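You operate a simulated robot arm through the tools that you are given. There is no shell and no other tool. Be economical: measure what you need, move in short steps, check, and stop when the job is done.

You are at the controls of a simulated two-armed robot. One attempt, no reset.

## Task
Put the white-capped bare bottle on the top of the long steel bench away on the top of the cream bench. Then take the small jug on the top of the long steel bench and put it away on the top of the black bench. Then press the green water button three times. Then open the console drawer, fetch the small yellow block and set it in the inside of the console drawer, then shut the drawer. Do these in the order given. Set down upright: white-capped bare bottle, small jug.
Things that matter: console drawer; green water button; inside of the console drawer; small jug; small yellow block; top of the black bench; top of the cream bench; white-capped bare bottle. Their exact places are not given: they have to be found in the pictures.

It is judged by the outcome, as a careful person would: the job done as asked, and still so three seconds after it is handed in. It fails if anything else is knocked over, pushed out of place, dropped, spilled or broken.

## Robot
Two 6-joint arms with two-finger parallel grippers on one trunk, on a base that drives. Base frame: it is fixed to the floor where the robot stands at the start and does not move with it; the origin is under the middle of the robot, x ahead of it, y to its left, z up; the surface under the hand at the start is at about z = 0.85. Readings come in m, rad, newtons and seconds.
The left shoulder is at the start at [0.28, 0.185, 1.03], the right one opposite. With the tool pointing down near the work surface each hand reaches from about 0.56 to 0.94 m from the robot's upright axis, wherever it stands, measured 20 degrees to its own side. Places, roughly: console drawer [-3, 2.4, 0.9]; green water button [0.3, -1.7, 0.7]; inside of the console drawer [-3, 2.4, 0.9]; small jug (13x9x15 cm) [0.6, 1.4, 0.9]; small yellow block (4x3x4 cm) [-7.1, 4.2, 0.9]; top of the black bench [-6.8, -4.1, 0.8]; top of the cream bench [-4.2, -4.1, 0.8]; white-capped bare bottle (7x7x22 cm) [0.7, -0.1, 0.9]. Payload 1.57 kg a hand.
Tool frame (each hand has its own): the origin (TCP) lies between the finger pads and is the grasp point; the fingertips stand 0.03 m ahead of it; z points along the fingers, y is the line along which they close. The gripper opens to 0.08 m. The fingers are 0.017 m wide and 0.012 m thick; the gripper's body (0.04 by 0.082 m) begins 0.08 m behind the TCP.
Orientation is that of the tool frame in the base frame, as [roll, pitch, yaw] about the fixed x, y, z axes, in that order (R = Rz(yaw) Ry(pitch) Rx(roll)). With the fingers straight down and closing along the base's y, the tool's x points along the base's -x, its y along +y and its z along -z.

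## Interface
- The arms move only by the tool drive_tool. It takes "left_commands", "right_commands" or both (then of equal length, played together; a hand with none holds still); each is a list of rows, each a list of 7 numbers: the shift along the tool's x, y, z in units of 50 mm (1.0 is 50 mm), then the turn, a rotation vector about the tool's x, y, z in units of 8 degrees (1.0 is 8 degrees), then the closure, from 0 (fully open) to 1 (shut). In form: [[tx, ty, tz, wx, wy, wz, jaw], ...]. A call has 1 to 10 rows; each row shifts and turns the commanded pose from where the row before left it, along the tool's axes as they then stand. A call with a number of a shift or a turn outside -1 to 1 is refused whole. A row lasts 0.2 s, in which the tool goes at most 0.05 m and 0.15 rad; a call with a longer step from one row to the next is refused whole, and so is a gripper value outside its range. Where a pose cannot be reached the arm comes as near as it can. A force on the tool above 40 N (or 10 N above the force at the start of the call, whichever is more), or a blocked arm, ends the call early, and 0.2 s more pass. The fingers move at their own pace (about 0.153 m/s each) and stop on an object; they squeeze with about 23 N. The grip force told is the motor's: it shows also when the fingers shut on nothing. Time passes only in rows, and 0.2 s behind the last, so rows that do not move let the fingers close. The reply holds the time, the measured pose of the TCP, the force on the tool along the base axes, the opening and the grip force, in the units named above and with some noise, with the torque about the TCP (base axes, N m) and any sound that the robot's microphone picked up.
- Cameras (640 x 400 px; columns grow to the right, rows downward): "scene" is now at [0.2434, -0.0249, 1.4777]; the picture's right is [-0.20, -0.98, 0.00], its down [-0.70, 0.14, -0.70] and it looks along [0.68, -0.14, -0.72] (base axes); focal length 292 px, centre (320, 200). "left" rides on the left gripper at [0.072, 0.007, -0.122] in its tool frame; the picture's right is [-0.09, 1.00, 0.00], its down [-0.84, -0.08, -0.54] and it looks along [-0.54, -0.05, 0.84] (tool axes); focal length 238 px, centre (320, 200). "right" rides on the right gripper at [0.072, -0.007, -0.122] in its tool frame; the picture's right is [0.09, 1.00, 0.00], its down [-0.84, 0.08, -0.54] and it looks along [-0.54, 0.05, 0.84] (tool axes); focal length 238 px, centre (320, 200).
- capture(camera): a new picture of that camera. It takes no simulated time.
- lift_body(by): slides the trunk up (or, below 0, down) by that many m; the arms and the scene camera ride with it, the base frame stays. It gives what a move gives, with no picture.
- roll_base(legs): drives the robot by 1 to 6 legs, each [ahead, turn to the left] in m and rad, along the robot's own axes; the way and the turn of a leg run together, so that a leg with both is an arc; at most 1.5 m and 3.142 rad a leg. The arms and the cameras ride along, it lands a little off, and it stops where it bumps. It gives what a move gives.
- aim_head(pan, tilt): turns the head with the scene camera to pan (to the left, within 1.501 rad either way) and tilt (down, from -0.506 to 1.204), counted from straight ahead of the robot. It gives what a move gives.
- point_at(camera, pixels): for up to 12 pixels [column, row] of the newest picture of that camera ("zoom" is the newest enlarged one), the place [x, y, z] in the base frame of the surface seen there, good to about 0.003 m, but the place of the scene camera against the robot may be out by one fixed shift of up to 0.018 m in any direction. It takes no simulated time.
- inspect(camera, box): a new picture of the part [left, top, right, bottom] of that camera's present view, enlarged. It takes no simulated time.
- sign_off(): hands the job in; it is judged then, once.

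Work in short steps. Measure before you move; look again where a grasp or a placing could have gone wrong, and mend it. You have 110 turns and 88 pictures in all, those below and enlarged ones among them. Open the grippers and draw the arms clear of the work before you hand the job in, unless the task says otherwise; then end with one line.

The tools are called after ">>>" by a JSON object that holds its "fn" and its "kwargs". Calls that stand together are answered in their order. drive_tool: Moves the arms, as the interface text tells. Its arguments: {"type":"object","properties":{"left_commands":{"type":"array"},"right_commands":{"type":"array"}},"required":[]} The other tools are called the same way: lift_body (by) slides the trunk up or down; roll_base (legs) drives the base; aim_head (pan, tilt) turns the head that bears the scene camera; capture (camera) takes a picture; point_at (camera, pixels) gives the place of the surface under pixels of a picture; inspect (camera, box) takes an enlarged picture of a part of a camera's view; sign_off () hands the job in.

At the start:

```text
t: 0.0
left_position: [0.5866, 0.1627, 1.1892]
left_tcp_rot: [-3.14, 0.001, 3.14]
left_wrist_force: [-0.6, 0.3, 0.6]
left_torque: [-0.01, 0.01, 0.04]
left_width: 0.0798
left_gripper_force: 0.1
right_position: [0.5639, -0.2526, 1.1981]
right_tcp_rot: [-3.14, 0.0, -3.141]
right_wrist_force: [-0.8, 0.9, 0.7]
right_torque: [0.0, -0.02, 0.04]
right_width: 0.0802
right_gripper_force: 0.0
trunk travel left (down, up): [-0.725, 0.265]
robot x, y, heading: [-0.0027, 0.0013, 0.002]
head pan, tilt: [-0.199, 0.799]
```

scene: 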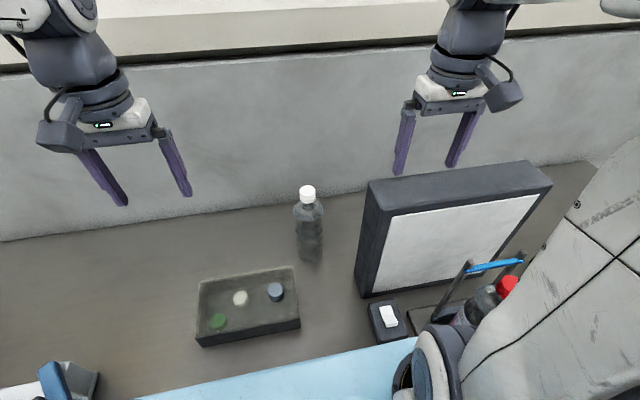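
right: 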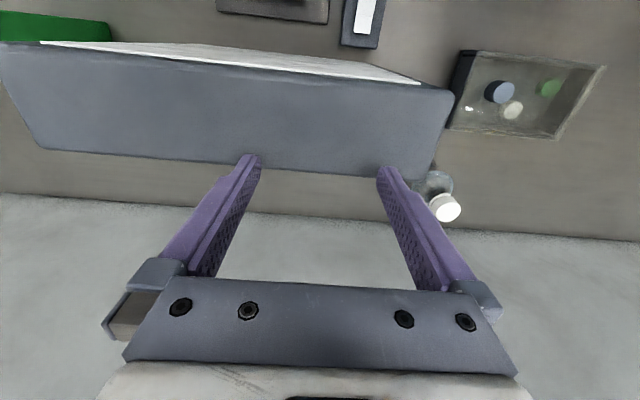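
left: 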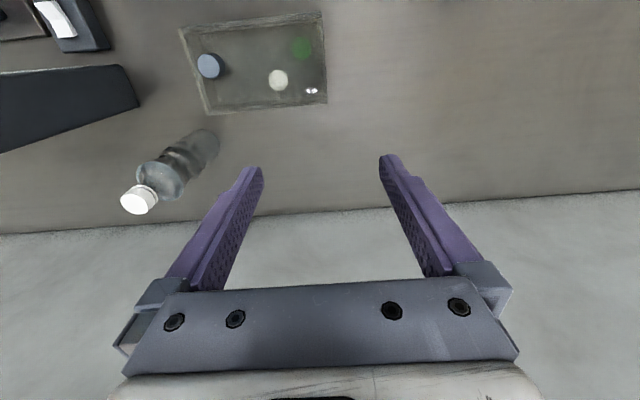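

The bottle with the white cap stands at scene (308,225). I measure it and the tray and screen near it.

>>> {"fn": "point_at", "kwargs": {"camera": "scene", "pixels": [[307, 190], [308, 215], [309, 240], [309, 260], [296, 262], [322, 262], [375, 190], [362, 290], [250, 270], [200, 240]]}}

>>> {"fn": "point_at", "kwargs": {"camera": "left", "pixels": [[138, 200], [165, 175], [200, 145], [70, 85]]}}

>>> {"fn": "aim_head", "kwargs": {"pan": 0.9, "tilt": 0.5}}

>>> {"fn": "capture", "kwargs": {"camera": "scene"}}

```text
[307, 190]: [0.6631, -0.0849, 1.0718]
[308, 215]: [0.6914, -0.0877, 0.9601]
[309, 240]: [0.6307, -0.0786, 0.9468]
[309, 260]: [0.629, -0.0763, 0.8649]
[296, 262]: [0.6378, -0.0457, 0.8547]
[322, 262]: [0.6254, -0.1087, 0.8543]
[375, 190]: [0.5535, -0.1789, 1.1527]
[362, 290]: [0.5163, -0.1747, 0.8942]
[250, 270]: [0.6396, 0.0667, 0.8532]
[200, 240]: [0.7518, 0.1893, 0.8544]
```

```text
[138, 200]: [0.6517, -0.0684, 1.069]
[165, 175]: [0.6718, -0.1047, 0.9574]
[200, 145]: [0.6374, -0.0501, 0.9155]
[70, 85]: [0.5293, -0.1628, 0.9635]
```

```text
t: 1.3
left_position: [0.5869, 0.1633, 1.1891]
left_tcp_rot: [3.141, 0.001, 3.14]
left_wrist_force: [-0.5, -0.1, -0.4]
left_torque: [0.01, 0.0, 0.01]
left_width: 0.0801
left_gripper_force: 0.0
right_position: [0.563, -0.2523, 1.1972]
right_tcp_rot: [-3.141, 0.0, -3.141]
right_wrist_force: [0.5, -0.5, 0.0]
right_torque: [0.02, 0.0, 0.0]
right_width: 0.0799
right_gripper_force: 0.2
trunk travel left (down, up): [-0.725, 0.265]
robot x, y, heading: [0.0052, 0.0016, 0.004]
head pan, tilt: [0.901, 0.499]
```

```text
84 pictures are left
```

scene: 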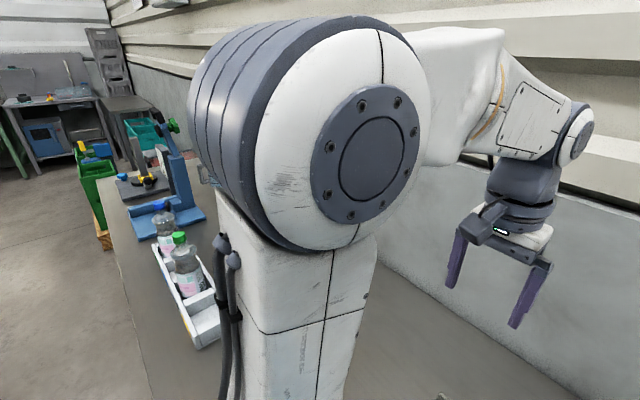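

The bottle's axis is about (0.655,-0.07), top near z 1.07. I move the left hand over it, staying at z 1.19, and look.

>>> {"fn": "drive_tool", "kwargs": {"left_commands": [[-0.26, -0.93, 0, 0, 0, 0, 0], [-0.26, -0.93, 0, 0, 0, 0, 0], [-0.26, -0.93, 0, 0, 0, 0, 0], [-0.26, -0.93, 0, 0, 0, 0, 0], [-0.26, -0.93, 0, 0, 0, 0, 0], [0, 0, 0, 0, 0, 0, 0]]}}

>>> {"fn": "capture", "kwargs": {"camera": "left"}}

>>> {"fn": "point_at", "kwargs": {"camera": "scene", "pixels": [[70, 120], [120, 100], [140, 130], [20, 100], [110, 60], [60, 100], [210, 330], [140, 240]]}}

```text
t: 2.7
left_position: [0.6516, -0.0708, 1.1889]
left_tcp_rot: [-3.139, 0.0, 3.141]
left_wrist_force: [-0.1, 0.5, -0.1]
left_torque: [0.03, 0.05, 0.0]
left_width: 0.0801
left_gripper_force: 0.1
right_position: [0.5631, -0.2537, 1.1969]
right_tcp_rot: [-3.14, 0.0, 3.141]
right_wrist_force: [0.3, 0.4, 0.1]
right_torque: [-0.02, 0.0, 0.02]
right_width: 0.0801
right_gripper_force: 0.0
trunk travel left (down, up): [-0.725, 0.265]
robot x, y, heading: [-0.0009, 0.0022, -0.005]
head pan, tilt: [0.901, 0.499]
```

```text
83 pictures are left
```

left: 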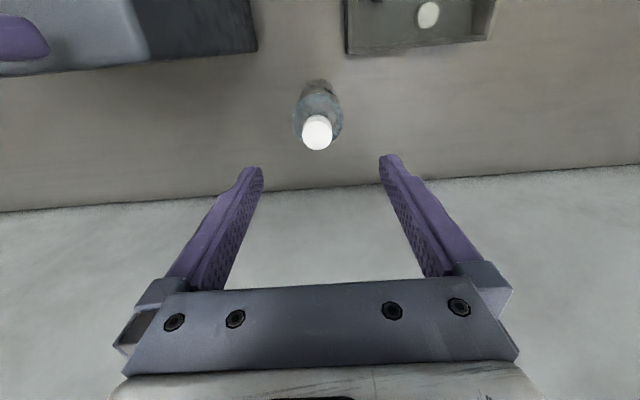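

```text
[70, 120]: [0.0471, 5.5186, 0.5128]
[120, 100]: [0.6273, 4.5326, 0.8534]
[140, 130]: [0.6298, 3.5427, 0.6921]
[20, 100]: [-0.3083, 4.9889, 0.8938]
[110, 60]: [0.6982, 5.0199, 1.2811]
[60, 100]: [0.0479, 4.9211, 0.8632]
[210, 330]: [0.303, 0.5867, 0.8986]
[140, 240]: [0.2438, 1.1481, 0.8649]
```

The cap is at left (317,132). I measure it precisely.

>>> {"fn": "point_at", "kwargs": {"camera": "left", "pixels": [[317, 132], [304, 132], [330, 132], [317, 118], [317, 146], [300, 108], [335, 105], [317, 95], [252, 30], [322, 82]]}}

>>> {"fn": "inspect", "kwargs": {"camera": "left", "box": [260, 60, 380, 170]}}

```text
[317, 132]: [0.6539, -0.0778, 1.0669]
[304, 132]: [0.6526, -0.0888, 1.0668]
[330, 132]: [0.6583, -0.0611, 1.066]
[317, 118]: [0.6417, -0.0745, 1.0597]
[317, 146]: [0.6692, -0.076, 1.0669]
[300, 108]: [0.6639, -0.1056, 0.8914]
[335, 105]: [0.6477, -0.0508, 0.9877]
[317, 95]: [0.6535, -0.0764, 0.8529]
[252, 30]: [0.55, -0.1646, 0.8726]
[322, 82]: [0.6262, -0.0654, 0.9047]
```

```text
3.64 times, centred on (320, 115) of left
```

zoom: 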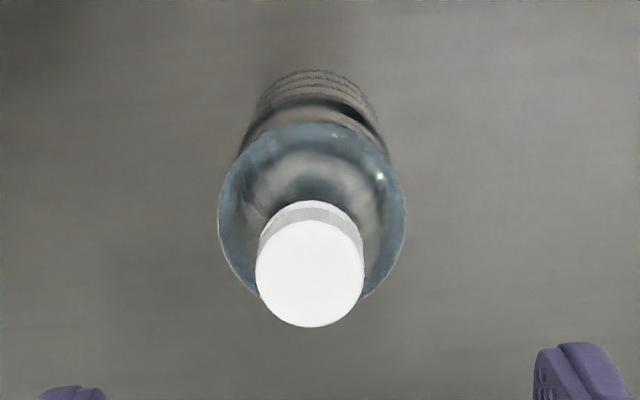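

Cap centre is (0.655,-0.0755), top 1.067. I lower the hand to z 1.066 and close on the cap.

>>> {"fn": "drive_tool", "kwargs": {"left_commands": [[-0.07, -0.1, 0.5, 0, 0, 0, 0], [0, 0, 0.7, 0, 0, 0, 0], [0, 0, 0.7, 0, 0, 0, 0], [0, 0, 0.56, 0, 0, 0, 0], [0, 0, 0, 0, 0, 0, 0], [0, 0, 0, 0, 0, 0, 1], [0, 0, 0, 0, 0, 0, 1], [0, 0, 0, 0, 0, 0, 1]]}}

>>> {"fn": "inspect", "kwargs": {"camera": "left", "box": [200, 60, 440, 280]}}

```text
t: 4.5
left_position: [0.6563, -0.0736, 1.0665]
left_tcp_rot: [-3.139, 0.0, -3.14]
left_wrist_force: [-0.1, 0.1, -0.2]
left_torque: [0.04, -0.02, -0.02]
left_width: 0.0294
left_gripper_force: 23.2
right_position: [0.5643, -0.2527, 1.1966]
right_tcp_rot: [-3.141, 0.001, -3.141]
right_wrist_force: [-0.7, -0.2, -0.8]
right_torque: [0.0, 0.01, 0.01]
right_width: 0.0801
right_gripper_force: 0.0
trunk travel left (down, up): [-0.725, 0.265]
robot x, y, heading: [0.0016, -0.0026, 0.002]
head pan, tilt: [0.901, 0.499]
```

```text
1.82 times, centred on (320, 170) of left
```

zoom: 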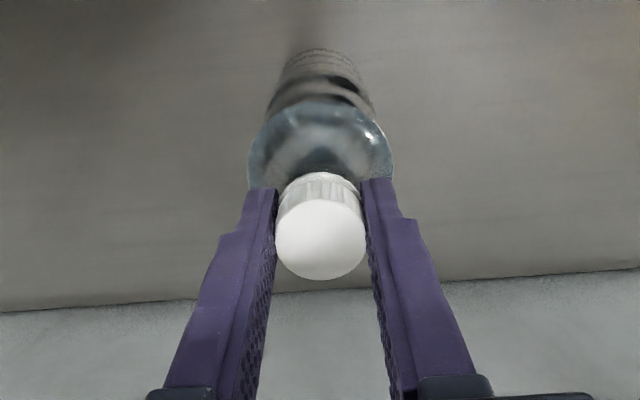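

Cap is held (0.029 m, 23 N). I lift straight up, then shift left away from the screen.

>>> {"fn": "drive_tool", "kwargs": {"left_commands": [[0, 0, -0.4, 0, 0, 0, 1], [0, 0, -0.8, 0, 0, 0, 1], [0, 0, -0.8, 0, 0, 0, 1], [0, 0, -0.8, 0, 0, 0, 1], [0, 0.9, -0.8, 0, 0, 0, 1], [0, 0.9, 0, 0, 0, 0, 1], [0.3, 0.9, 0, 0, 0, 0, 1], [0.6, 0.7, 0, 0, 0, 0, 1], [0.6, 0.5, 0, 0, 0, 0, 1]]}}

>>> {"fn": "capture", "kwargs": {"camera": "left"}}

>>> {"fn": "aim_head", "kwargs": {"pan": -1.5, "tilt": 0.4}}

>>> {"fn": "capture", "kwargs": {"camera": "scene"}}

```text
refused: row 5 steps farther than a row can; nothing moved
```

```text
80 pictures are left
```

left: 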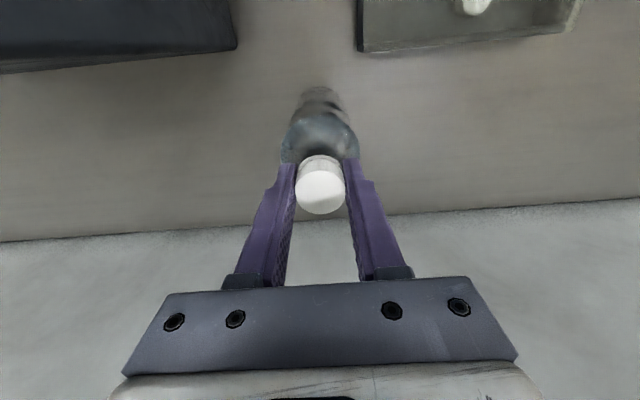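

```text
t: 6.7
left_position: [0.6548, -0.0737, 1.0671]
left_tcp_rot: [-3.141, 0.001, -3.14]
left_wrist_force: [-0.2, -0.6, -0.3]
left_torque: [-0.01, -0.05, 0.04]
left_width: 0.0295
left_gripper_force: 23.7
right_position: [0.5641, -0.2515, 1.1965]
right_tcp_rot: [3.142, 0.0, -3.141]
right_wrist_force: [0.3, -0.4, 0.3]
right_torque: [0.01, 0.02, 0.0]
right_width: 0.0802
right_gripper_force: 0.0
trunk travel left (down, up): [-0.725, 0.265]
robot x, y, heading: [0.0007, -0.0008, 0.001]
head pan, tilt: [-1.499, 0.4]
```

```text
79 pictures are left
```

scene: 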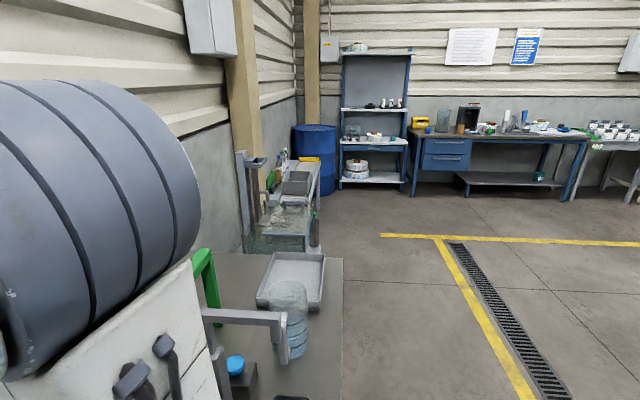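

The row was too long; I redo the lift with separate steps and check the grip.

>>> {"fn": "drive_tool", "kwargs": {"left_commands": [[0, 0, -0.4, 0, 0, 0, 1], [0, 0, -0.8, 0, 0, 0, 1], [0, 0, -0.8, 0, 0, 0, 1], [0, 0, -0.8, 0, 0, 0, 1], [0, 0.5, -0.8, 0, 0, 0, 1], [0, 0.9, 0, 0, 0, 0, 1], [0.3, 0.9, 0, 0, 0, 0, 1], [0.6, 0.7, 0, 0, 0, 0, 1], [0.6, 0.5, 0, 0, 0, 0, 1]]}}

>>> {"fn": "capture", "kwargs": {"camera": "left"}}

>>> {"fn": "point_at", "kwargs": {"camera": "scene", "pixels": [[440, 135], [545, 150], [630, 145], [420, 230], [300, 180], [560, 100], [350, 390], [345, 260]]}}

```text
t: 8.7
left_position: [0.5802, 0.1014, 1.2463]
left_tcp_rot: [-3.139, -0.001, -3.141]
left_wrist_force: [0.4, 0.1, -4.7]
left_torque: [0.0, 0.03, 0.03]
left_width: 0.03
left_gripper_force: 23.1
right_position: [0.5636, -0.2527, 1.1973]
right_tcp_rot: [3.141, 0.001, 3.141]
right_wrist_force: [0.1, -0.1, -0.3]
right_torque: [0.0, 0.02, -0.01]
right_width: 0.0802
right_gripper_force: 0.0
trunk travel left (down, up): [-0.725, 0.265]
robot x, y, heading: [0.0025, -0.0001, 0.005]
head pan, tilt: [-1.499, 0.4]
```

```text
78 pictures are left
```

left: 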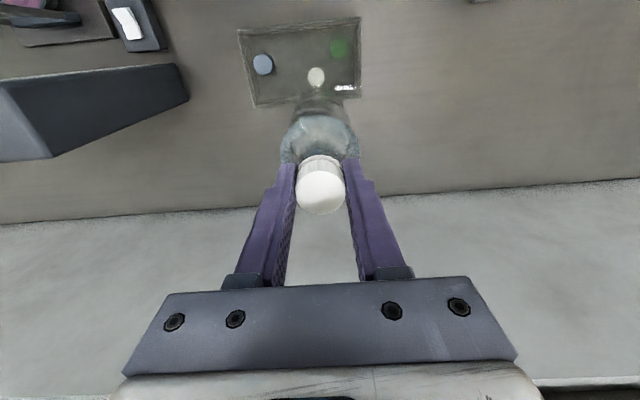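

```text
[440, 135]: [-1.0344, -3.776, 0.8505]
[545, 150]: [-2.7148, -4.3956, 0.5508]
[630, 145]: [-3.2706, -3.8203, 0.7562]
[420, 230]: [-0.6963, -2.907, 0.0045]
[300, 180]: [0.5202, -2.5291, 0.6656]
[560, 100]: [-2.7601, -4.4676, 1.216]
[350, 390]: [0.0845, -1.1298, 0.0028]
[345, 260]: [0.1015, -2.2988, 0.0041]
```

The bottle hangs steadily (4.7 N). I back off 0.7 m and turn right to see the far side of the room.

>>> {"fn": "roll_base", "kwargs": {"legs": [[-0.7, 0], [0, -1.57]]}}

>>> {"fn": "aim_head", "kwargs": {"pan": -0.8, "tilt": 0.3}}

>>> {"fn": "capture", "kwargs": {"camera": "scene"}}

```text
t: 16.4
left_position: [-0.5987, -0.5811, 1.2472]
left_tcp_rot: [-3.14, 0.0, 1.562]
left_wrist_force: [-0.2, -0.5, -5.8]
left_torque: [0.03, 0.04, 0.0]
left_width: 0.0298
left_gripper_force: 23.0
right_position: [-0.9517, -0.5615, 1.1977]
right_tcp_rot: [3.14, 0.0, 1.562]
right_wrist_force: [-0.1, -0.7, 0.1]
right_torque: [-0.02, 0.03, -0.01]
right_width: 0.08
right_gripper_force: 0.1
trunk travel left (down, up): [-0.725, 0.265]
robot x, y, heading: [-0.6974, -0.0047, -1.581]
head pan, tilt: [-1.499, 0.4]
```

```text
t: 17.5
left_position: [-0.5995, -0.582, 1.2464]
left_tcp_rot: [-3.14, 0.0, 1.562]
left_wrist_force: [0.9, -0.3, -5.2]
left_torque: [0.05, -0.01, -0.03]
left_width: 0.0296
left_gripper_force: 23.4
right_position: [-0.9525, -0.5618, 1.198]
right_tcp_rot: [3.141, 0.001, 1.562]
right_wrist_force: [0.5, 0.6, -0.2]
right_torque: [0.04, -0.02, -0.02]
right_width: 0.0795
right_gripper_force: 0.0
trunk travel left (down, up): [-0.725, 0.265]
robot x, y, heading: [-0.694, -0.0004, -1.585]
head pan, tilt: [-0.799, 0.3]
```

```text
77 pictures are left
```

scene: 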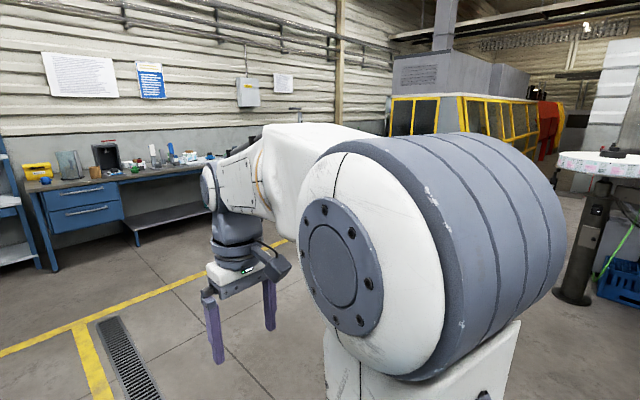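

Floor ahead is open to the blue bench. I drive 1.9 m ahead and turn right to face along -x.

>>> {"fn": "roll_base", "kwargs": {"legs": [[1.0, 0], [0.9, 0], [0, -1.2]]}}

>>> {"fn": "aim_head", "kwargs": {"pan": 0.1, "tilt": 0.3}}

>>> {"fn": "capture", "kwargs": {"camera": "scene"}}

```text
t: 30.0
left_position: [-1.2214, -2.1966, 1.2482]
left_tcp_rot: [3.141, 0.001, 0.352]
left_wrist_force: [0.8, 0.4, -5.3]
left_torque: [0.01, -0.03, 0.01]
left_width: 0.0296
left_gripper_force: 23.0
right_position: [-1.3269, -1.8596, 1.1991]
right_tcp_rot: [-3.141, 0.001, 0.354]
right_wrist_force: [-0.1, 0.1, -0.5]
right_torque: [0.02, 0.01, -0.01]
right_width: 0.08
right_gripper_force: 0.1
trunk travel left (down, up): [-0.725, 0.265]
robot x, y, heading: [-0.7125, -1.9004, -2.793]
head pan, tilt: [-0.799, 0.3]
```

```text
t: 31.2
left_position: [-1.2231, -2.1975, 1.2459]
left_tcp_rot: [3.14, -0.001, 0.354]
left_wrist_force: [0.4, -0.5, -5.3]
left_torque: [0.02, 0.01, -0.01]
left_width: 0.0295
left_gripper_force: 22.7
right_position: [-1.3308, -1.8595, 1.1966]
right_tcp_rot: [3.14, -0.001, 0.352]
right_wrist_force: [0.6, -0.4, -0.9]
right_torque: [-0.02, 0.0, 0.04]
right_width: 0.08
right_gripper_force: 0.0
trunk travel left (down, up): [-0.725, 0.265]
robot x, y, heading: [-0.7097, -1.9021, -2.789]
head pan, tilt: [0.099, 0.3]
```

```text
76 pictures are left
```

scene: 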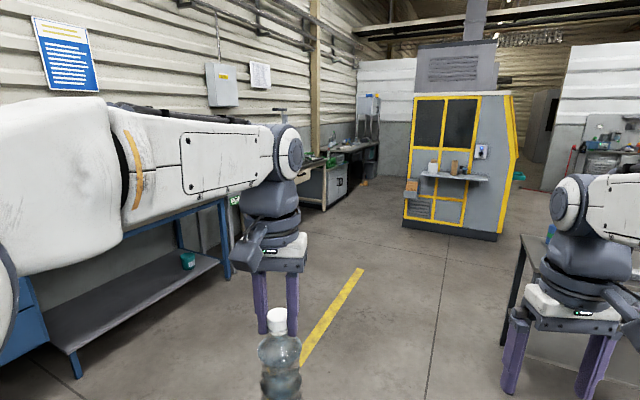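

Floor is open. I measure the benches along the left wall, the yellow machine and the table at the right.

>>> {"fn": "point_at", "kwargs": {"camera": "scene", "pixels": [[450, 230], [405, 215], [305, 200], [345, 150], [330, 160], [520, 300], [545, 300], [315, 168], [370, 145], [210, 260]]}}

>>> {"fn": "roll_base", "kwargs": {"legs": [[1.2, -0.35], [1.2, 0]]}}

>>> {"fn": "aim_head", "kwargs": {"pan": 0.7, "tilt": 0.5}}

>>> {"fn": "capture", "kwargs": {"camera": "scene"}}

```text
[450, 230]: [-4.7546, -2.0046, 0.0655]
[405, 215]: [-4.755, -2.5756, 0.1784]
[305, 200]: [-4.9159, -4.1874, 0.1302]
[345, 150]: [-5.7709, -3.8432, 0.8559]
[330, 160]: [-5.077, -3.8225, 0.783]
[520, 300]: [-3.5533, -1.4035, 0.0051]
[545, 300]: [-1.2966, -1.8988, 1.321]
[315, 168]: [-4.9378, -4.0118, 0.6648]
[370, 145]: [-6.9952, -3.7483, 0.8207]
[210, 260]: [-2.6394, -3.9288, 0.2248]
```

```text
t: 42.9
left_position: [-3.6668, -2.2105, 1.2451]
left_tcp_rot: [-3.14, -0.004, 0.003]
left_wrist_force: [0.2, -0.5, -4.2]
left_torque: [0.0, -0.03, 0.01]
left_width: 0.0294
left_gripper_force: 23.0
right_position: [-3.6539, -1.8574, 1.1955]
right_tcp_rot: [3.141, -0.003, 0.001]
right_wrist_force: [-0.3, 0.3, 0.7]
right_torque: [0.01, -0.02, -0.02]
right_width: 0.08
right_gripper_force: 0.0
trunk travel left (down, up): [-0.725, 0.265]
robot x, y, heading: [-3.085, -2.1084, -3.141]
head pan, tilt: [0.099, 0.3]
```

```text
t: 43.9
left_position: [-3.6699, -2.2093, 1.244]
left_tcp_rot: [3.141, -0.004, 0.002]
left_wrist_force: [-0.4, 0.1, -4.5]
left_torque: [-0.02, -0.03, -0.01]
left_width: 0.0294
left_gripper_force: 23.1
right_position: [-3.6521, -1.8573, 1.1953]
right_tcp_rot: [-3.141, -0.005, 0.002]
right_wrist_force: [-0.9, -0.4, -0.5]
right_torque: [0.03, -0.02, 0.0]
right_width: 0.0803
right_gripper_force: 0.0
trunk travel left (down, up): [-0.725, 0.265]
robot x, y, heading: [-3.0864, -2.1135, -3.141]
head pan, tilt: [0.7, 0.499]
```

```text
75 pictures are left
```

scene: 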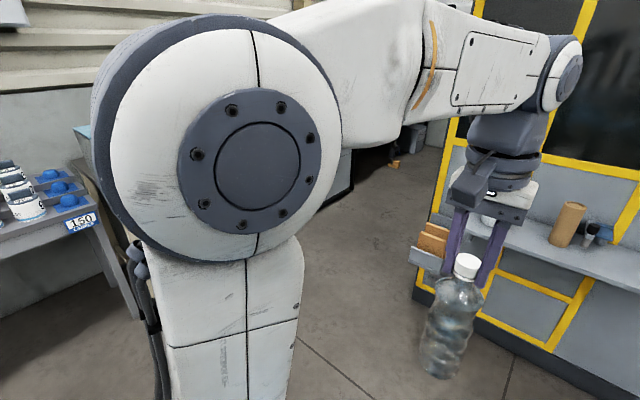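

I turn left toward the cream bench and look at it.

>>> {"fn": "roll_base", "kwargs": {"legs": [[0, 0.85], [0.6, 0]]}}

>>> {"fn": "aim_head", "kwargs": {"pan": 0.05, "tilt": 0.5}}

>>> {"fn": "capture", "kwargs": {"camera": "scene"}}

```text
t: 49.6
left_position: [-3.8015, -3.0681, 1.2439]
left_tcp_rot: [-3.141, -0.003, 0.847]
left_wrist_force: [-0.2, -0.1, -5.0]
left_torque: [-0.01, -0.01, 0.0]
left_width: 0.0296
left_gripper_force: 22.6
right_position: [-4.0539, -2.819, 1.1957]
right_tcp_rot: [-3.141, -0.001, 0.848]
right_wrist_force: [-0.6, -0.3, -0.3]
right_torque: [-0.02, -0.01, -0.02]
right_width: 0.0801
right_gripper_force: 0.0
trunk travel left (down, up): [-0.725, 0.265]
robot x, y, heading: [-3.4919, -2.5653, -2.303]
head pan, tilt: [0.7, 0.499]
```

```text
t: 50.6
left_position: [-3.8008, -3.0667, 1.245]
left_tcp_rot: [-3.141, -0.003, 0.846]
left_wrist_force: [-0.3, 0.2, -6.7]
left_torque: [0.04, 0.01, -0.02]
left_width: 0.0292
left_gripper_force: 23.1
right_position: [-4.0554, -2.8206, 1.1962]
right_tcp_rot: [3.141, -0.002, 0.847]
right_wrist_force: [-0.3, 0.1, 0.3]
right_torque: [0.0, 0.01, 0.03]
right_width: 0.0799
right_gripper_force: 0.0
trunk travel left (down, up): [-0.725, 0.265]
robot x, y, heading: [-3.4886, -2.5611, -2.298]
head pan, tilt: [0.051, 0.499]
```

```text
74 pictures are left
```

scene: 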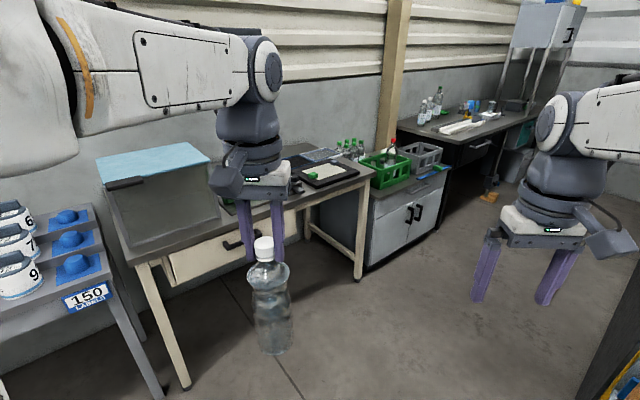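

The cream-legged bench is in the middle, from (130,240) to (360,175), carrying a box and a tablet. I measure its top.

>>> {"fn": "point_at", "kwargs": {"camera": "scene", "pixels": [[215, 227], [195, 240], [300, 190], [368, 172], [135, 258], [325, 175], [310, 160], [295, 150], [220, 160], [110, 185], [230, 225], [298, 172]]}}

>>> {"fn": "inspect", "kwargs": {"camera": "scene", "box": [90, 100, 450, 325]}}

```text
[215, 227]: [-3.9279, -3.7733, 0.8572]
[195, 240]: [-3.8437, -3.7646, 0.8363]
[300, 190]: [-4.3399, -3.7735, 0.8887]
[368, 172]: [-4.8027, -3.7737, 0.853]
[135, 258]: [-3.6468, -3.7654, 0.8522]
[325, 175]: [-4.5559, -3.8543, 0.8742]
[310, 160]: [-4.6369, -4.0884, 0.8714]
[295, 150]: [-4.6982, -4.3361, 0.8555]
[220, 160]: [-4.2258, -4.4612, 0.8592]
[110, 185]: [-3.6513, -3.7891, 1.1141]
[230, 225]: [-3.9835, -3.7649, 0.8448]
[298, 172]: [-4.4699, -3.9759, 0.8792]
```

```text
1.78 times, centred on (270, 212) of scene
```

zoom: 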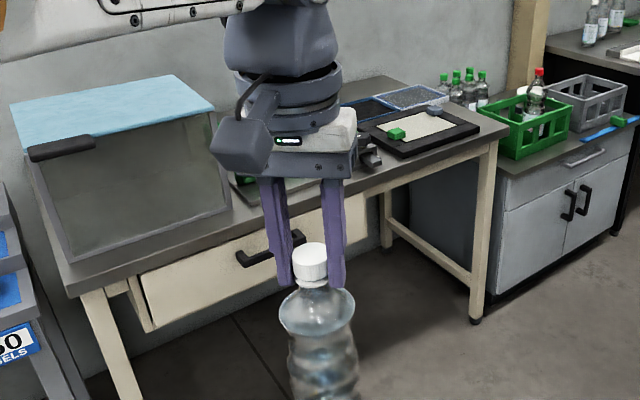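

Bench top is at z≈0.855, front edge y≈-3.77, with open room near x≈-4.1. I drive up in front of it.

>>> {"fn": "roll_base", "kwargs": {"legs": [[0, -0.3], [0.45, 0], [0.38, 0.6], [0, 0.43]]}}

>>> {"fn": "aim_head", "kwargs": {"pan": -0.1, "tilt": 0.7}}

>>> {"fn": "capture", "kwargs": {"camera": "scene"}}

>>> {"fn": "capture", "kwargs": {"camera": "left"}}

```text
t: 57.5
left_position: [-4.0142, -3.6581, 1.2444]
left_tcp_rot: [-3.141, -0.003, 1.577]
left_wrist_force: [-1.1, -1.0, -5.8]
left_torque: [-0.01, 0.03, 0.06]
left_width: 0.0293
left_gripper_force: 23.1
right_position: [-4.3671, -3.6448, 1.1955]
right_tcp_rot: [-3.138, -0.002, 1.581]
right_wrist_force: [0.6, -0.4, -0.2]
right_torque: [-0.03, 0.01, 0.02]
right_width: 0.0799
right_gripper_force: 0.0
trunk travel left (down, up): [-0.725, 0.265]
robot x, y, heading: [-4.1203, -3.0759, -1.563]
head pan, tilt: [0.051, 0.499]
```

```text
t: 58.3
left_position: [-4.0128, -3.6588, 1.245]
left_tcp_rot: [-3.141, -0.002, 1.577]
left_wrist_force: [0.2, 0.2, -5.3]
left_torque: [0.05, 0.01, -0.02]
left_width: 0.0296
left_gripper_force: 22.6
right_position: [-4.3673, -3.6432, 1.196]
right_tcp_rot: [3.141, -0.002, 1.579]
right_wrist_force: [-0.1, 0.8, -0.3]
right_torque: [-0.02, 0.0, -0.01]
right_width: 0.0802
right_gripper_force: 0.1
trunk travel left (down, up): [-0.725, 0.265]
robot x, y, heading: [-4.1203, -3.0752, -1.562]
head pan, tilt: [-0.099, 0.7]
```

```text
72 pictures are left
```

scene: 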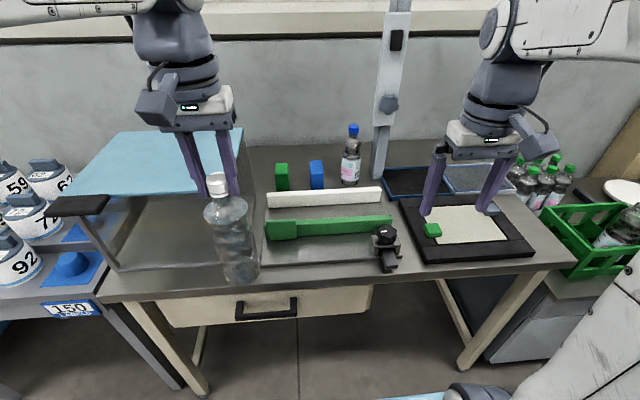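

```text
71 pictures are left
```

left: 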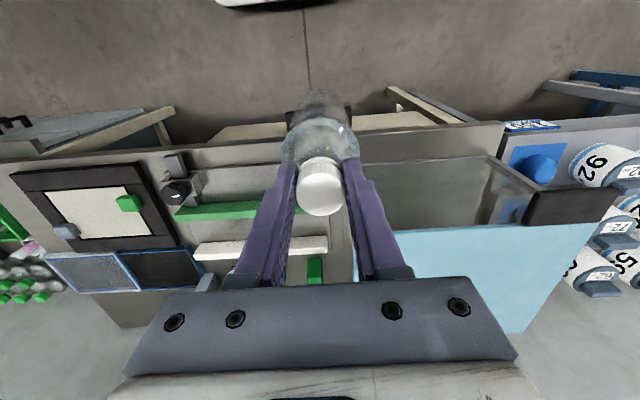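

Clutter is on the bench; I measure candidate free spots: the front strip at (320,262), the strip by the box (253,235), and objects' edges.

>>> {"fn": "point_at", "kwargs": {"camera": "scene", "pixels": [[310, 276], [310, 255], [310, 240], [268, 238], [250, 200], [258, 160], [300, 180], [345, 188], [375, 265], [430, 275], [262, 262], [400, 262]]}}

>>> {"fn": "inspect", "kwargs": {"camera": "scene", "box": [200, 110, 440, 310]}}

```text
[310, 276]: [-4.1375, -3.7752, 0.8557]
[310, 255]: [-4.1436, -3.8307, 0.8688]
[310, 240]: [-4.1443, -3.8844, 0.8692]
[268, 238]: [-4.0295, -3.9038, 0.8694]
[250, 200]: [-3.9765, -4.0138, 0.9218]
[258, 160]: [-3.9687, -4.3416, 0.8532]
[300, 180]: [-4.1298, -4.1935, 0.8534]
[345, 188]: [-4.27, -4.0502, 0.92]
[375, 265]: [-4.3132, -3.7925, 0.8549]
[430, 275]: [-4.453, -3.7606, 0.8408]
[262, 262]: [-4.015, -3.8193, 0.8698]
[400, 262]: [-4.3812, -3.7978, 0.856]
```

```text
2.00 times, centred on (320, 210) of scene
```

zoom: 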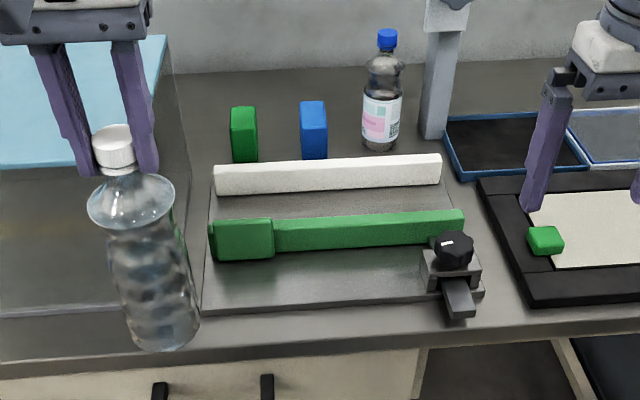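

The centre is covered by a jig board; the open spot is behind the green and blue blocks. I measure there in the zoom picture.

>>> {"fn": "point_at", "kwargs": {"camera": "zoom", "pixels": [[243, 162], [314, 160], [278, 150], [278, 125], [278, 105], [278, 85], [380, 148], [362, 130], [435, 137], [425, 60], [243, 108], [205, 130]]}}

>>> {"fn": "point_at", "kwargs": {"camera": "scene", "pixels": [[388, 105], [395, 40], [352, 128], [240, 150], [240, 128], [282, 163], [318, 160], [378, 175]]}}

```text
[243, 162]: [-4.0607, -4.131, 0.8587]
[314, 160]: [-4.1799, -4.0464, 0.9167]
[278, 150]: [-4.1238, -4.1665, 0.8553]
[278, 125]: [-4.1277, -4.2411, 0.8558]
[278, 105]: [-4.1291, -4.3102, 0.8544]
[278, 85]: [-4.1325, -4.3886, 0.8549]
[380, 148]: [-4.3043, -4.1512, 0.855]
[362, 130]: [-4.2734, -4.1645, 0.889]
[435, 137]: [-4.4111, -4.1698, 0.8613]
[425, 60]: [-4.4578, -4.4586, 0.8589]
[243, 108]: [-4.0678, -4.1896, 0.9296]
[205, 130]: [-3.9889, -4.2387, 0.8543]
```

```text
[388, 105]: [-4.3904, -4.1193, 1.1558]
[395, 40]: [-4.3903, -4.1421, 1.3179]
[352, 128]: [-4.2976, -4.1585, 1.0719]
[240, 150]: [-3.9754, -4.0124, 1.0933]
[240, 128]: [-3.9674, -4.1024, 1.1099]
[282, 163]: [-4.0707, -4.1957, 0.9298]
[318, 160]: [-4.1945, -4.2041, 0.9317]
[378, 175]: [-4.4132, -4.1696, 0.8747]
```

Target spot: (-4.125,-4.31) at z 0.855, behind the blocks. I raise both hands (pulling the right one back), then turn right 0.2 and drive in 0.43 m.

>>> {"fn": "drive_tool", "kwargs": {"left_commands": [[0, 0, -0.35, 0, 0, 0, 1], [0, 0, -0.35, 0, 0, 0, 1], [0, 0, -0.35, 0, 0, 0, 1], [0, 0, -0.35, 0, 0, 0, 1]], "right_commands": [[0.5, 0, -0.5, 0, 0, 0, 0], [0.5, 0, -0.5, 0, 0, 0, 0], [0.5, 0, -0.5, 0, 0, 0, 0], [0.5, 0, -0.5, 0, 0, 0, 0]]}}

>>> {"fn": "roll_base", "kwargs": {"legs": [[0, -0.2], [0.43, 0]]}}

>>> {"fn": "aim_head", "kwargs": {"pan": 0.1, "tilt": 0.8}}

>>> {"fn": "capture", "kwargs": {"camera": "scene"}}

>>> {"fn": "capture", "kwargs": {"camera": "left"}}

```text
t: 59.3
left_position: [-4.0134, -3.6588, 1.3162]
left_tcp_rot: [-3.141, -0.004, 1.578]
left_wrist_force: [0.0, 0.2, -5.1]
left_torque: [0.05, 0.0, -0.01]
left_width: 0.0295
left_gripper_force: 22.9
right_position: [-4.3756, -3.561, 1.3012]
right_tcp_rot: [-3.141, -0.005, 1.579]
right_wrist_force: [1.0, 0.1, 0.0]
right_torque: [0.02, -0.01, -0.02]
right_width: 0.0802
right_gripper_force: 0.0
right hand out of reach, approached as far as the arm can: row 4
trunk travel left (down, up): [-0.725, 0.265]
robot x, y, heading: [-4.1209, -3.0719, -1.559]
head pan, tilt: [-0.099, 0.7]
```

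```text
t: 62.7
left_position: [-4.2114, -4.0948, 1.3158]
left_tcp_rot: [3.142, -0.003, 1.382]
left_wrist_force: [0.8, 0.9, -5.3]
left_torque: [0.04, -0.01, 0.01]
left_width: 0.0292
left_gripper_force: 23.2
right_position: [-4.5462, -3.9294, 1.3017]
right_tcp_rot: [-3.141, -0.003, 1.382]
right_wrist_force: [-0.6, 0.7, -0.1]
right_torque: [0.01, -0.03, -0.01]
right_width: 0.08
right_gripper_force: 0.0
trunk travel left (down, up): [-0.725, 0.265]
robot x, y, heading: [-4.2058, -3.5025, -1.759]
head pan, tilt: [-0.099, 0.7]
```

```text
t: 63.4
left_position: [-4.2111, -4.095, 1.3154]
left_tcp_rot: [-3.139, -0.004, 1.383]
left_wrist_force: [0.1, -0.3, -5.0]
left_torque: [0.04, 0.01, -0.02]
left_width: 0.0293
left_gripper_force: 22.6
right_position: [-4.5478, -3.9289, 1.3023]
right_tcp_rot: [-3.141, -0.006, 1.382]
right_wrist_force: [0.1, -0.7, 0.0]
right_torque: [0.0, -0.01, -0.01]
right_width: 0.08
right_gripper_force: 0.1
trunk travel left (down, up): [-0.725, 0.265]
robot x, y, heading: [-4.2015, -3.4998, -1.753]
head pan, tilt: [0.099, 0.799]
```

```text
69 pictures are left
```

scene: 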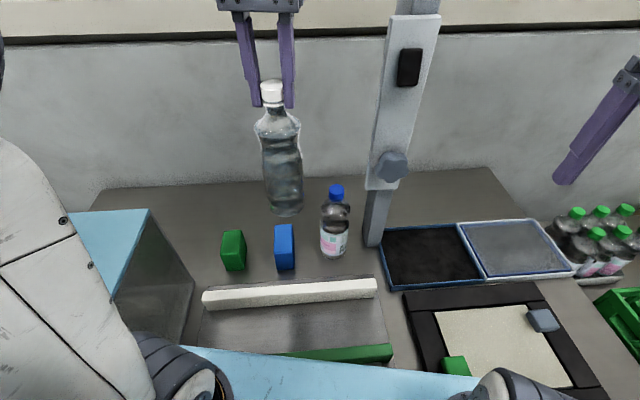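

```text
68 pictures are left
```

left: 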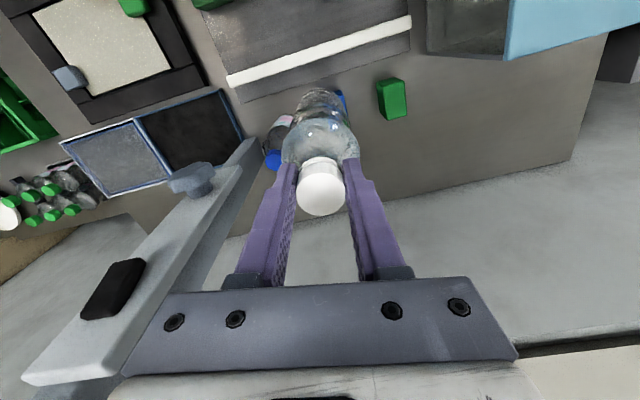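

The open back-left area is visible in the left view. I measure blocks and target area with the wrist camera.

>>> {"fn": "point_at", "kwargs": {"camera": "left", "pixels": [[393, 118], [403, 85], [380, 82], [420, 150], [450, 180], [490, 150], [570, 160], [520, 60], [560, 60], [440, 120], [395, 225], [190, 178]]}}

```text
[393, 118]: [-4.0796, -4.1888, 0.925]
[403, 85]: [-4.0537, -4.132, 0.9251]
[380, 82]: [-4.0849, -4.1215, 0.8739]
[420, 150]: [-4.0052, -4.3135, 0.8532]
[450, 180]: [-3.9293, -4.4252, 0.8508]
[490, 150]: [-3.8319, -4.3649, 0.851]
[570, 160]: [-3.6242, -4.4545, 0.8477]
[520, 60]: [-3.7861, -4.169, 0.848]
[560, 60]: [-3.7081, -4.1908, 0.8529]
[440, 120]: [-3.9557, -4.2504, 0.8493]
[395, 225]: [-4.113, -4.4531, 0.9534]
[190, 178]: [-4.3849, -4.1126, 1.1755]
```

Chosen spot: (-4.03,-4.31), well clear. I move over it at height.

>>> {"fn": "drive_tool", "kwargs": {"left_commands": [[-0.507, 0.623, 0, 0, 0, 0, 1], [-0.507, 0.623, 0, 0, 0, 0, 1], [-0.507, 0.623, 0, 0, 0, 0, 1], [-0.507, 0.623, 0, 0, 0, 0, 1], [-0.507, 0.623, 0, 0, 0, 0, 1], [-0.507, 0.623, 0, 0, 0, 0, 1], [-0.507, 0.623, 0, 0, 0, 0, 1], [0, 0, 0.8, 0, 0, 0, 1], [0, 0, 0.8, 0, 0, 0, 1], [0, 0, 0, 0, 0, 0, 1]]}}

>>> {"fn": "capture", "kwargs": {"camera": "scene"}}

```text
t: 65.6
left_position: [-4.0318, -4.2919, 1.2136]
left_tcp_rot: [3.142, -0.004, 1.382]
left_wrist_force: [-0.3, -0.2, -5.1]
left_torque: [0.05, 0.0, 0.01]
left_width: 0.0296
left_gripper_force: 22.8
left hand out of reach, approached as far as the arm can: row 6, 7
right_position: [-4.5486, -3.9294, 1.3003]
right_tcp_rot: [3.141, -0.005, 1.381]
right_wrist_force: [-0.7, -0.1, 0.5]
right_torque: [-0.02, 0.0, -0.03]
right_width: 0.0799
right_gripper_force: 0.0
trunk travel left (down, up): [-0.725, 0.265]
robot x, y, heading: [-4.2048, -3.5002, -1.758]
head pan, tilt: [0.099, 0.799]
```

```text
67 pictures are left
```

scene: 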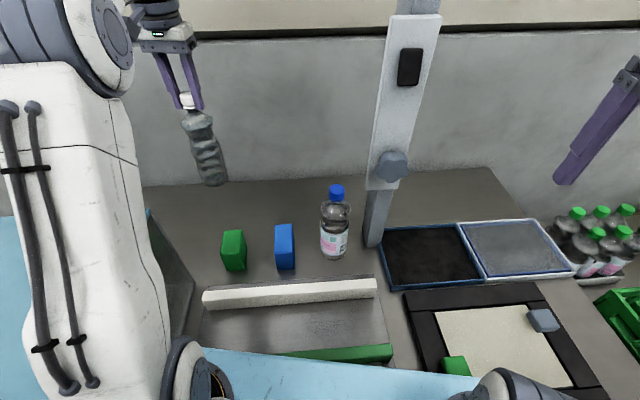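

Hand is at (-4.03,-4.29,1.214), bottle vertical. I lower the bottle to just above the top (expected contact at TCP z≈1.066).

>>> {"fn": "drive_tool", "kwargs": {"left_commands": [[0, 0, 0.7, 0, 0, 0, 1], [0, 0, 0.7, 0, 0, 0, 1], [0, 0, 0.7, 0, 0, 0, 1], [0, 0, 0.5, 0, 0, 0, 1], [0, 0, 0.2, 0, 0, 0, 1], [0, 0, 0.1, 0, 0, 0, 1], [0, 0, 0, 0, 0, 0, 1]]}}

>>> {"fn": "capture", "kwargs": {"camera": "left"}}

```text
t: 67.2
left_position: [-4.0325, -4.2917, 1.069]
left_tcp_rot: [3.14, -0.003, 1.383]
left_wrist_force: [0.3, -0.1, -3.2]
left_torque: [0.0, 0.0, -0.03]
left_width: 0.0296
left_gripper_force: 23.1
right_position: [-4.5471, -3.9293, 1.3014]
right_tcp_rot: [3.141, -0.002, 1.381]
right_wrist_force: [-0.3, 0.5, 0.0]
right_torque: [0.0, -0.01, 0.02]
right_width: 0.0802
right_gripper_force: 0.0
trunk travel left (down, up): [-0.725, 0.265]
robot x, y, heading: [-4.2021, -3.5009, -1.758]
head pan, tilt: [0.099, 0.799]
```

```text
66 pictures are left
```

left: 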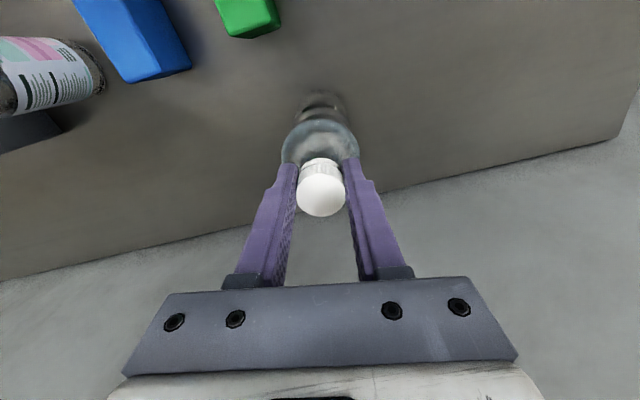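

Force is easing (-3.2 N): nearly down. I lower 4 mm more and read the force.

>>> {"fn": "drive_tool", "kwargs": {"left_commands": [[0, 0, 0.04, 0, 0, 0, 1], [0, 0, 0.04, 0, 0, 0, 1], [0, 0, 0, 0, 0, 0, 1]]}}

```text
t: 68.0
left_position: [-4.0324, -4.2899, 1.0682]
left_tcp_rot: [-3.14, -0.001, 1.383]
left_wrist_force: [0.8, 2.5, 18.5]
left_torque: [0.08, -0.01, -0.06]
left_width: 0.0297
left_gripper_force: 22.7
right_position: [-4.5471, -3.9284, 1.3014]
right_tcp_rot: [-3.141, -0.004, 1.381]
right_wrist_force: [0.5, -0.3, 0.3]
right_torque: [-0.03, -0.02, 0.01]
right_width: 0.08
right_gripper_force: 0.0
trunk travel left (down, up): [-0.725, 0.265]
robot x, y, heading: [-4.2007, -3.5045, -1.758]
head pan, tilt: [0.099, 0.799]
```

Contact is clear (+18 N). I relax 2 mm up, open, and rise straight.

>>> {"fn": "drive_tool", "kwargs": {"left_commands": [[0, 0, -0.05, 0, 0, 0, 1], [0, 0, 0, 0, 0, 0, 0.3], [0, 0, 0, 0, 0, 0, 0], [0, 0, 0, 0, 0, 0, 0], [0, 0, -0.5, 0, 0, 0, 0], [0, 0, -0.9, 0, 0, 0, 0], [0, 0, -0.9, 0, 0, 0, 0], [0, 0, -0.9, 0, 0, 0, 0], [0, 0, -0.9, 0, 0, 0, 0]]}}

>>> {"fn": "capture", "kwargs": {"camera": "scene"}}

```text
t: 70.0
left_position: [-4.0307, -4.2921, 1.2731]
left_tcp_rot: [-3.141, -0.004, 1.383]
left_wrist_force: [-0.2, 0.2, 0.0]
left_torque: [-0.02, 0.02, -0.01]
left_width: 0.0802
left_gripper_force: 0.1
right_position: [-4.5483, -3.9286, 1.3008]
right_tcp_rot: [3.141, -0.003, 1.382]
right_wrist_force: [0.3, -1.0, -0.3]
right_torque: [-0.02, 0.01, -0.01]
right_width: 0.08
right_gripper_force: 0.0
trunk travel left (down, up): [-0.725, 0.265]
robot x, y, heading: [-4.2049, -3.5016, -1.761]
head pan, tilt: [0.099, 0.799]
```

```text
65 pictures are left
```

scene: 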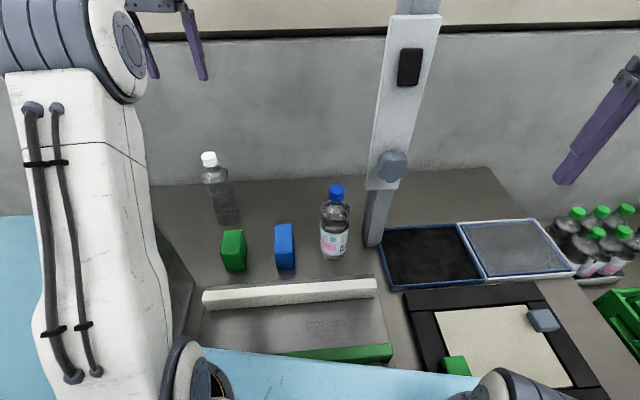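

The bottle stands upright on the cream bench. I retract the left hand, back out and drive back the known way towards the steel bench.

>>> {"fn": "drive_tool", "kwargs": {"left_commands": [[0.6, -0.6, 0, 0, 0, 0, 0], [0.6, -0.6, 0, 0, 0, 0, 0], [0.6, -0.6, 0, 0, 0, 0, 0], [0.6, -0.6, 0, 0, 0, 0, 0], [0.6, -0.6, 0, 0, 0, 0, 0], [0.6, -0.3, 0, 0, 0, 0, 0], [0.6, -0.3, 0, 0, 0, 0, 0]]}}

>>> {"fn": "roll_base", "kwargs": {"legs": [[-0.9, 0], [0, 1.95], [1.5, 0], [1.5, 0], [0.35, 0], [0, 1.37]]}}

>>> {"fn": "aim_head", "kwargs": {"pan": -0.3, "tilt": 0.4}}

>>> {"fn": "capture", "kwargs": {"camera": "scene"}}

```text
t: 71.6
left_position: [-4.1702, -4.051, 1.2741]
left_tcp_rot: [-3.14, -0.003, 1.381]
left_wrist_force: [0.2, 0.2, 0.6]
left_torque: [0.0, -0.03, -0.02]
left_width: 0.0803
left_gripper_force: 0.1
right_position: [-4.5469, -3.9292, 1.3017]
right_tcp_rot: [3.141, -0.003, 1.382]
right_wrist_force: [-0.6, -1.5, -0.2]
right_torque: [-0.02, -0.02, 0.0]
right_width: 0.0801
right_gripper_force: 0.1
trunk travel left (down, up): [-0.725, 0.265]
robot x, y, heading: [-4.1987, -3.5015, -1.761]
head pan, tilt: [0.099, 0.799]
```

```text
t: 100.3
left_position: [-0.9087, -1.4072, 1.2744]
left_tcp_rot: [-3.141, -0.002, -1.556]
left_wrist_force: [-0.4, 0.0, 1.1]
left_torque: [0.04, 0.03, -0.02]
left_width: 0.08
left_gripper_force: 0.1
right_position: [-0.516, -1.4501, 1.3017]
right_tcp_rot: [3.14, -0.004, -1.555]
right_wrist_force: [0.5, 0.3, -0.2]
right_torque: [-0.02, 0.0, -0.01]
right_width: 0.0802
right_gripper_force: 0.0
trunk travel left (down, up): [-0.725, 0.265]
robot x, y, heading: [-0.7719, -1.9345, 1.59]
head pan, tilt: [0.099, 0.799]
```

```text
t: 101.1
left_position: [-0.9153, -1.406, 1.274]
left_tcp_rot: [-3.137, -0.005, -1.555]
left_wrist_force: [1.0, -0.7, -1.0]
left_torque: [0.03, -0.01, 0.02]
left_width: 0.0799
left_gripper_force: 0.1
right_position: [-0.5216, -1.4505, 1.3038]
right_tcp_rot: [-3.137, -0.003, -1.555]
right_wrist_force: [0.6, 0.3, 0.4]
right_torque: [0.0, 0.0, -0.01]
right_width: 0.0798
right_gripper_force: 0.1
trunk travel left (down, up): [-0.725, 0.265]
robot x, y, heading: [-0.7684, -1.94, 1.59]
head pan, tilt: [-0.3, 0.4]
```

```text
64 pictures are left
```

scene: 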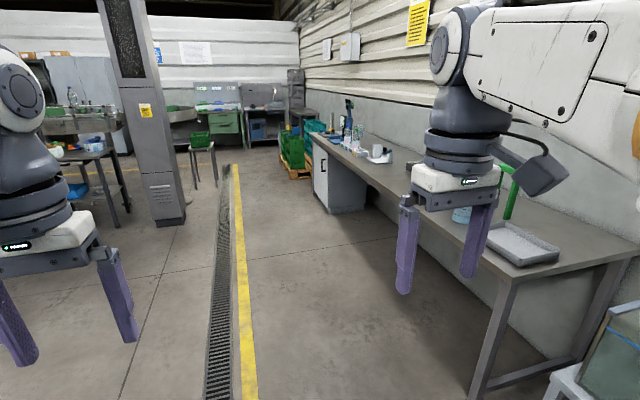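

The lane along the bench is clear. I drive 3.0 m along it and turn to face the bench near the jug.

>>> {"fn": "roll_base", "kwargs": {"legs": [[1.5, 0], [1.5, 0], [0, -1.3]]}}

>>> {"fn": "aim_head", "kwargs": {"pan": 0.2, "tilt": 0.5}}

>>> {"fn": "capture", "kwargs": {"camera": "scene"}}

```text
t: 118.8
left_position: [-0.3839, 1.355, 1.2735]
left_tcp_rot: [-3.135, -0.004, -2.84]
left_wrist_force: [0.3, -0.2, -0.4]
left_torque: [0.01, -0.01, 0.01]
left_width: 0.0801
left_gripper_force: 0.0
right_position: [-0.3109, 0.9646, 1.3032]
right_tcp_rot: [-3.139, -0.008, -2.839]
right_wrist_force: [0.3, -1.1, 0.4]
right_torque: [-0.02, 0.01, -0.02]
right_width: 0.0804
right_gripper_force: 0.0
trunk travel left (down, up): [-0.725, 0.265]
robot x, y, heading: [-0.8522, 1.063, 0.305]
head pan, tilt: [-0.3, 0.4]
```

```text
t: 119.7
left_position: [-0.3841, 1.3548, 1.2733]
left_tcp_rot: [-3.135, -0.004, -2.838]
left_wrist_force: [0.0, 0.4, 0.0]
left_torque: [-0.01, 0.04, -0.02]
left_width: 0.0799
left_gripper_force: 0.1
right_position: [-0.312, 0.9642, 1.3024]
right_tcp_rot: [-3.139, -0.006, -2.836]
right_wrist_force: [-0.4, 0.3, -0.1]
right_torque: [0.03, -0.01, -0.01]
right_width: 0.0802
right_gripper_force: 0.1
trunk travel left (down, up): [-0.725, 0.265]
robot x, y, heading: [-0.8535, 1.0593, 0.304]
head pan, tilt: [0.201, 0.499]
```

```text
63 pictures are left
```

scene: 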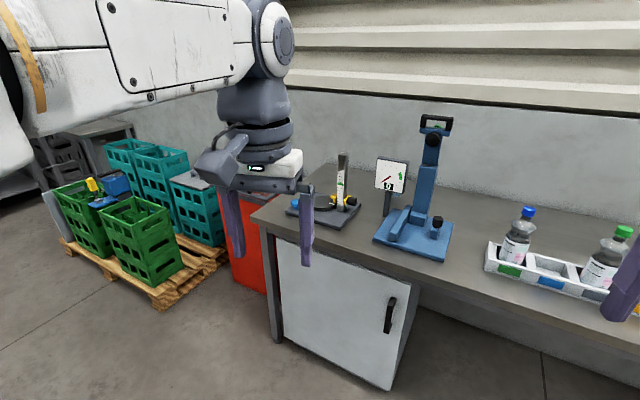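

I look for the jug near (0.6,1.4): measure items at (390,175), (420,200), (515,240), (340,170).

>>> {"fn": "point_at", "kwargs": {"camera": "scene", "pixels": [[390, 175], [425, 190], [515, 235], [340, 185], [600, 265], [500, 260], [330, 210], [470, 200]]}}

>>> {"fn": "aim_head", "kwargs": {"pan": -0.4, "tilt": 0.5}}

>>> {"fn": "capture", "kwargs": {"camera": "scene"}}

```text
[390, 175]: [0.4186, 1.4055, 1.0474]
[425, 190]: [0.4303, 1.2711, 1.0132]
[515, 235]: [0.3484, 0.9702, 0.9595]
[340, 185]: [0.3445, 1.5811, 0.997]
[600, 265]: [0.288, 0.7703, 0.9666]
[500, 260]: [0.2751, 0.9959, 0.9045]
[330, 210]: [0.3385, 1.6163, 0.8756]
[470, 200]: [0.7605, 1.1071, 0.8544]
```

```text
t: 120.7
left_position: [-0.3832, 1.3547, 1.2731]
left_tcp_rot: [-3.136, -0.003, -2.839]
left_wrist_force: [0.5, -0.2, 0.0]
left_torque: [0.04, -0.03, 0.01]
left_width: 0.08
left_gripper_force: 0.0
right_position: [-0.3117, 0.9651, 1.3041]
right_tcp_rot: [-3.139, -0.007, -2.837]
right_wrist_force: [-0.3, 0.0, 0.5]
right_torque: [0.01, 0.02, 0.01]
right_width: 0.08
right_gripper_force: 0.0
trunk travel left (down, up): [-0.725, 0.265]
robot x, y, heading: [-0.8525, 1.0616, 0.303]
head pan, tilt: [-0.4, 0.499]
```

```text
62 pictures are left
```

scene: 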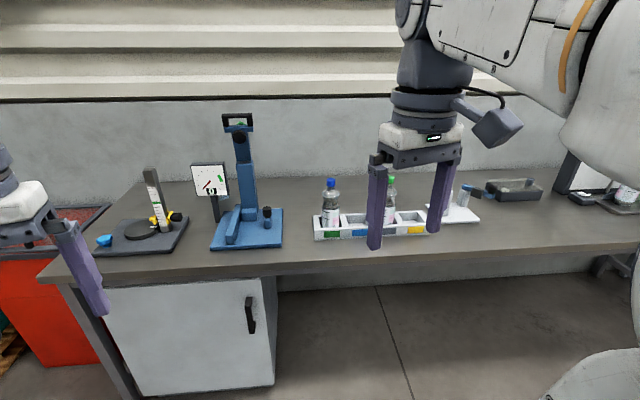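

No jug is obvious; it may stand behind the white plate or blue stand. I zoom there.

>>> {"fn": "inspect", "kwargs": {"camera": "scene", "box": [100, 100, 400, 280]}}

>>> {"fn": "inspect", "kwargs": {"camera": "scene", "box": [430, 140, 640, 260]}}

```text
2.13 times, centred on (250, 190) of scene
```

zoom: 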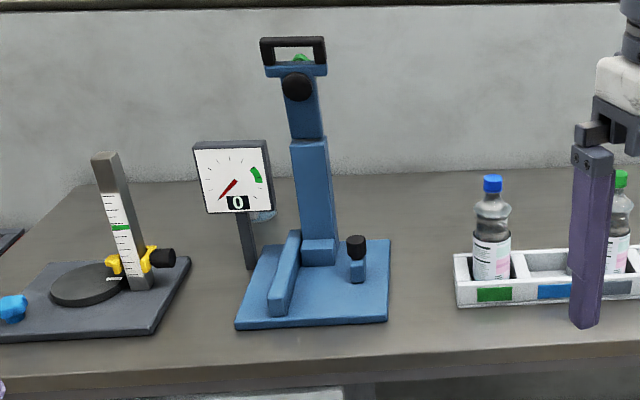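

```text
3.05 times, centred on (535, 200) of scene
```

zoom: 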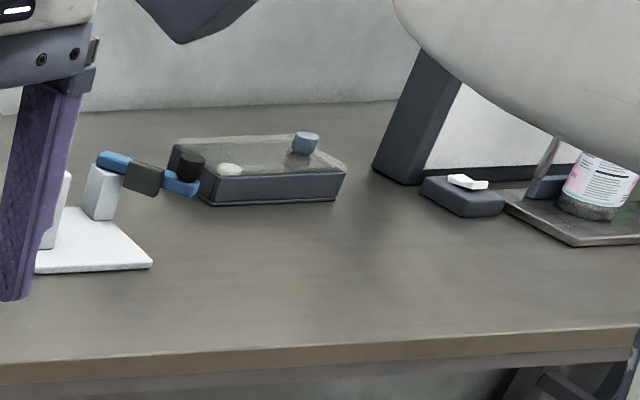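

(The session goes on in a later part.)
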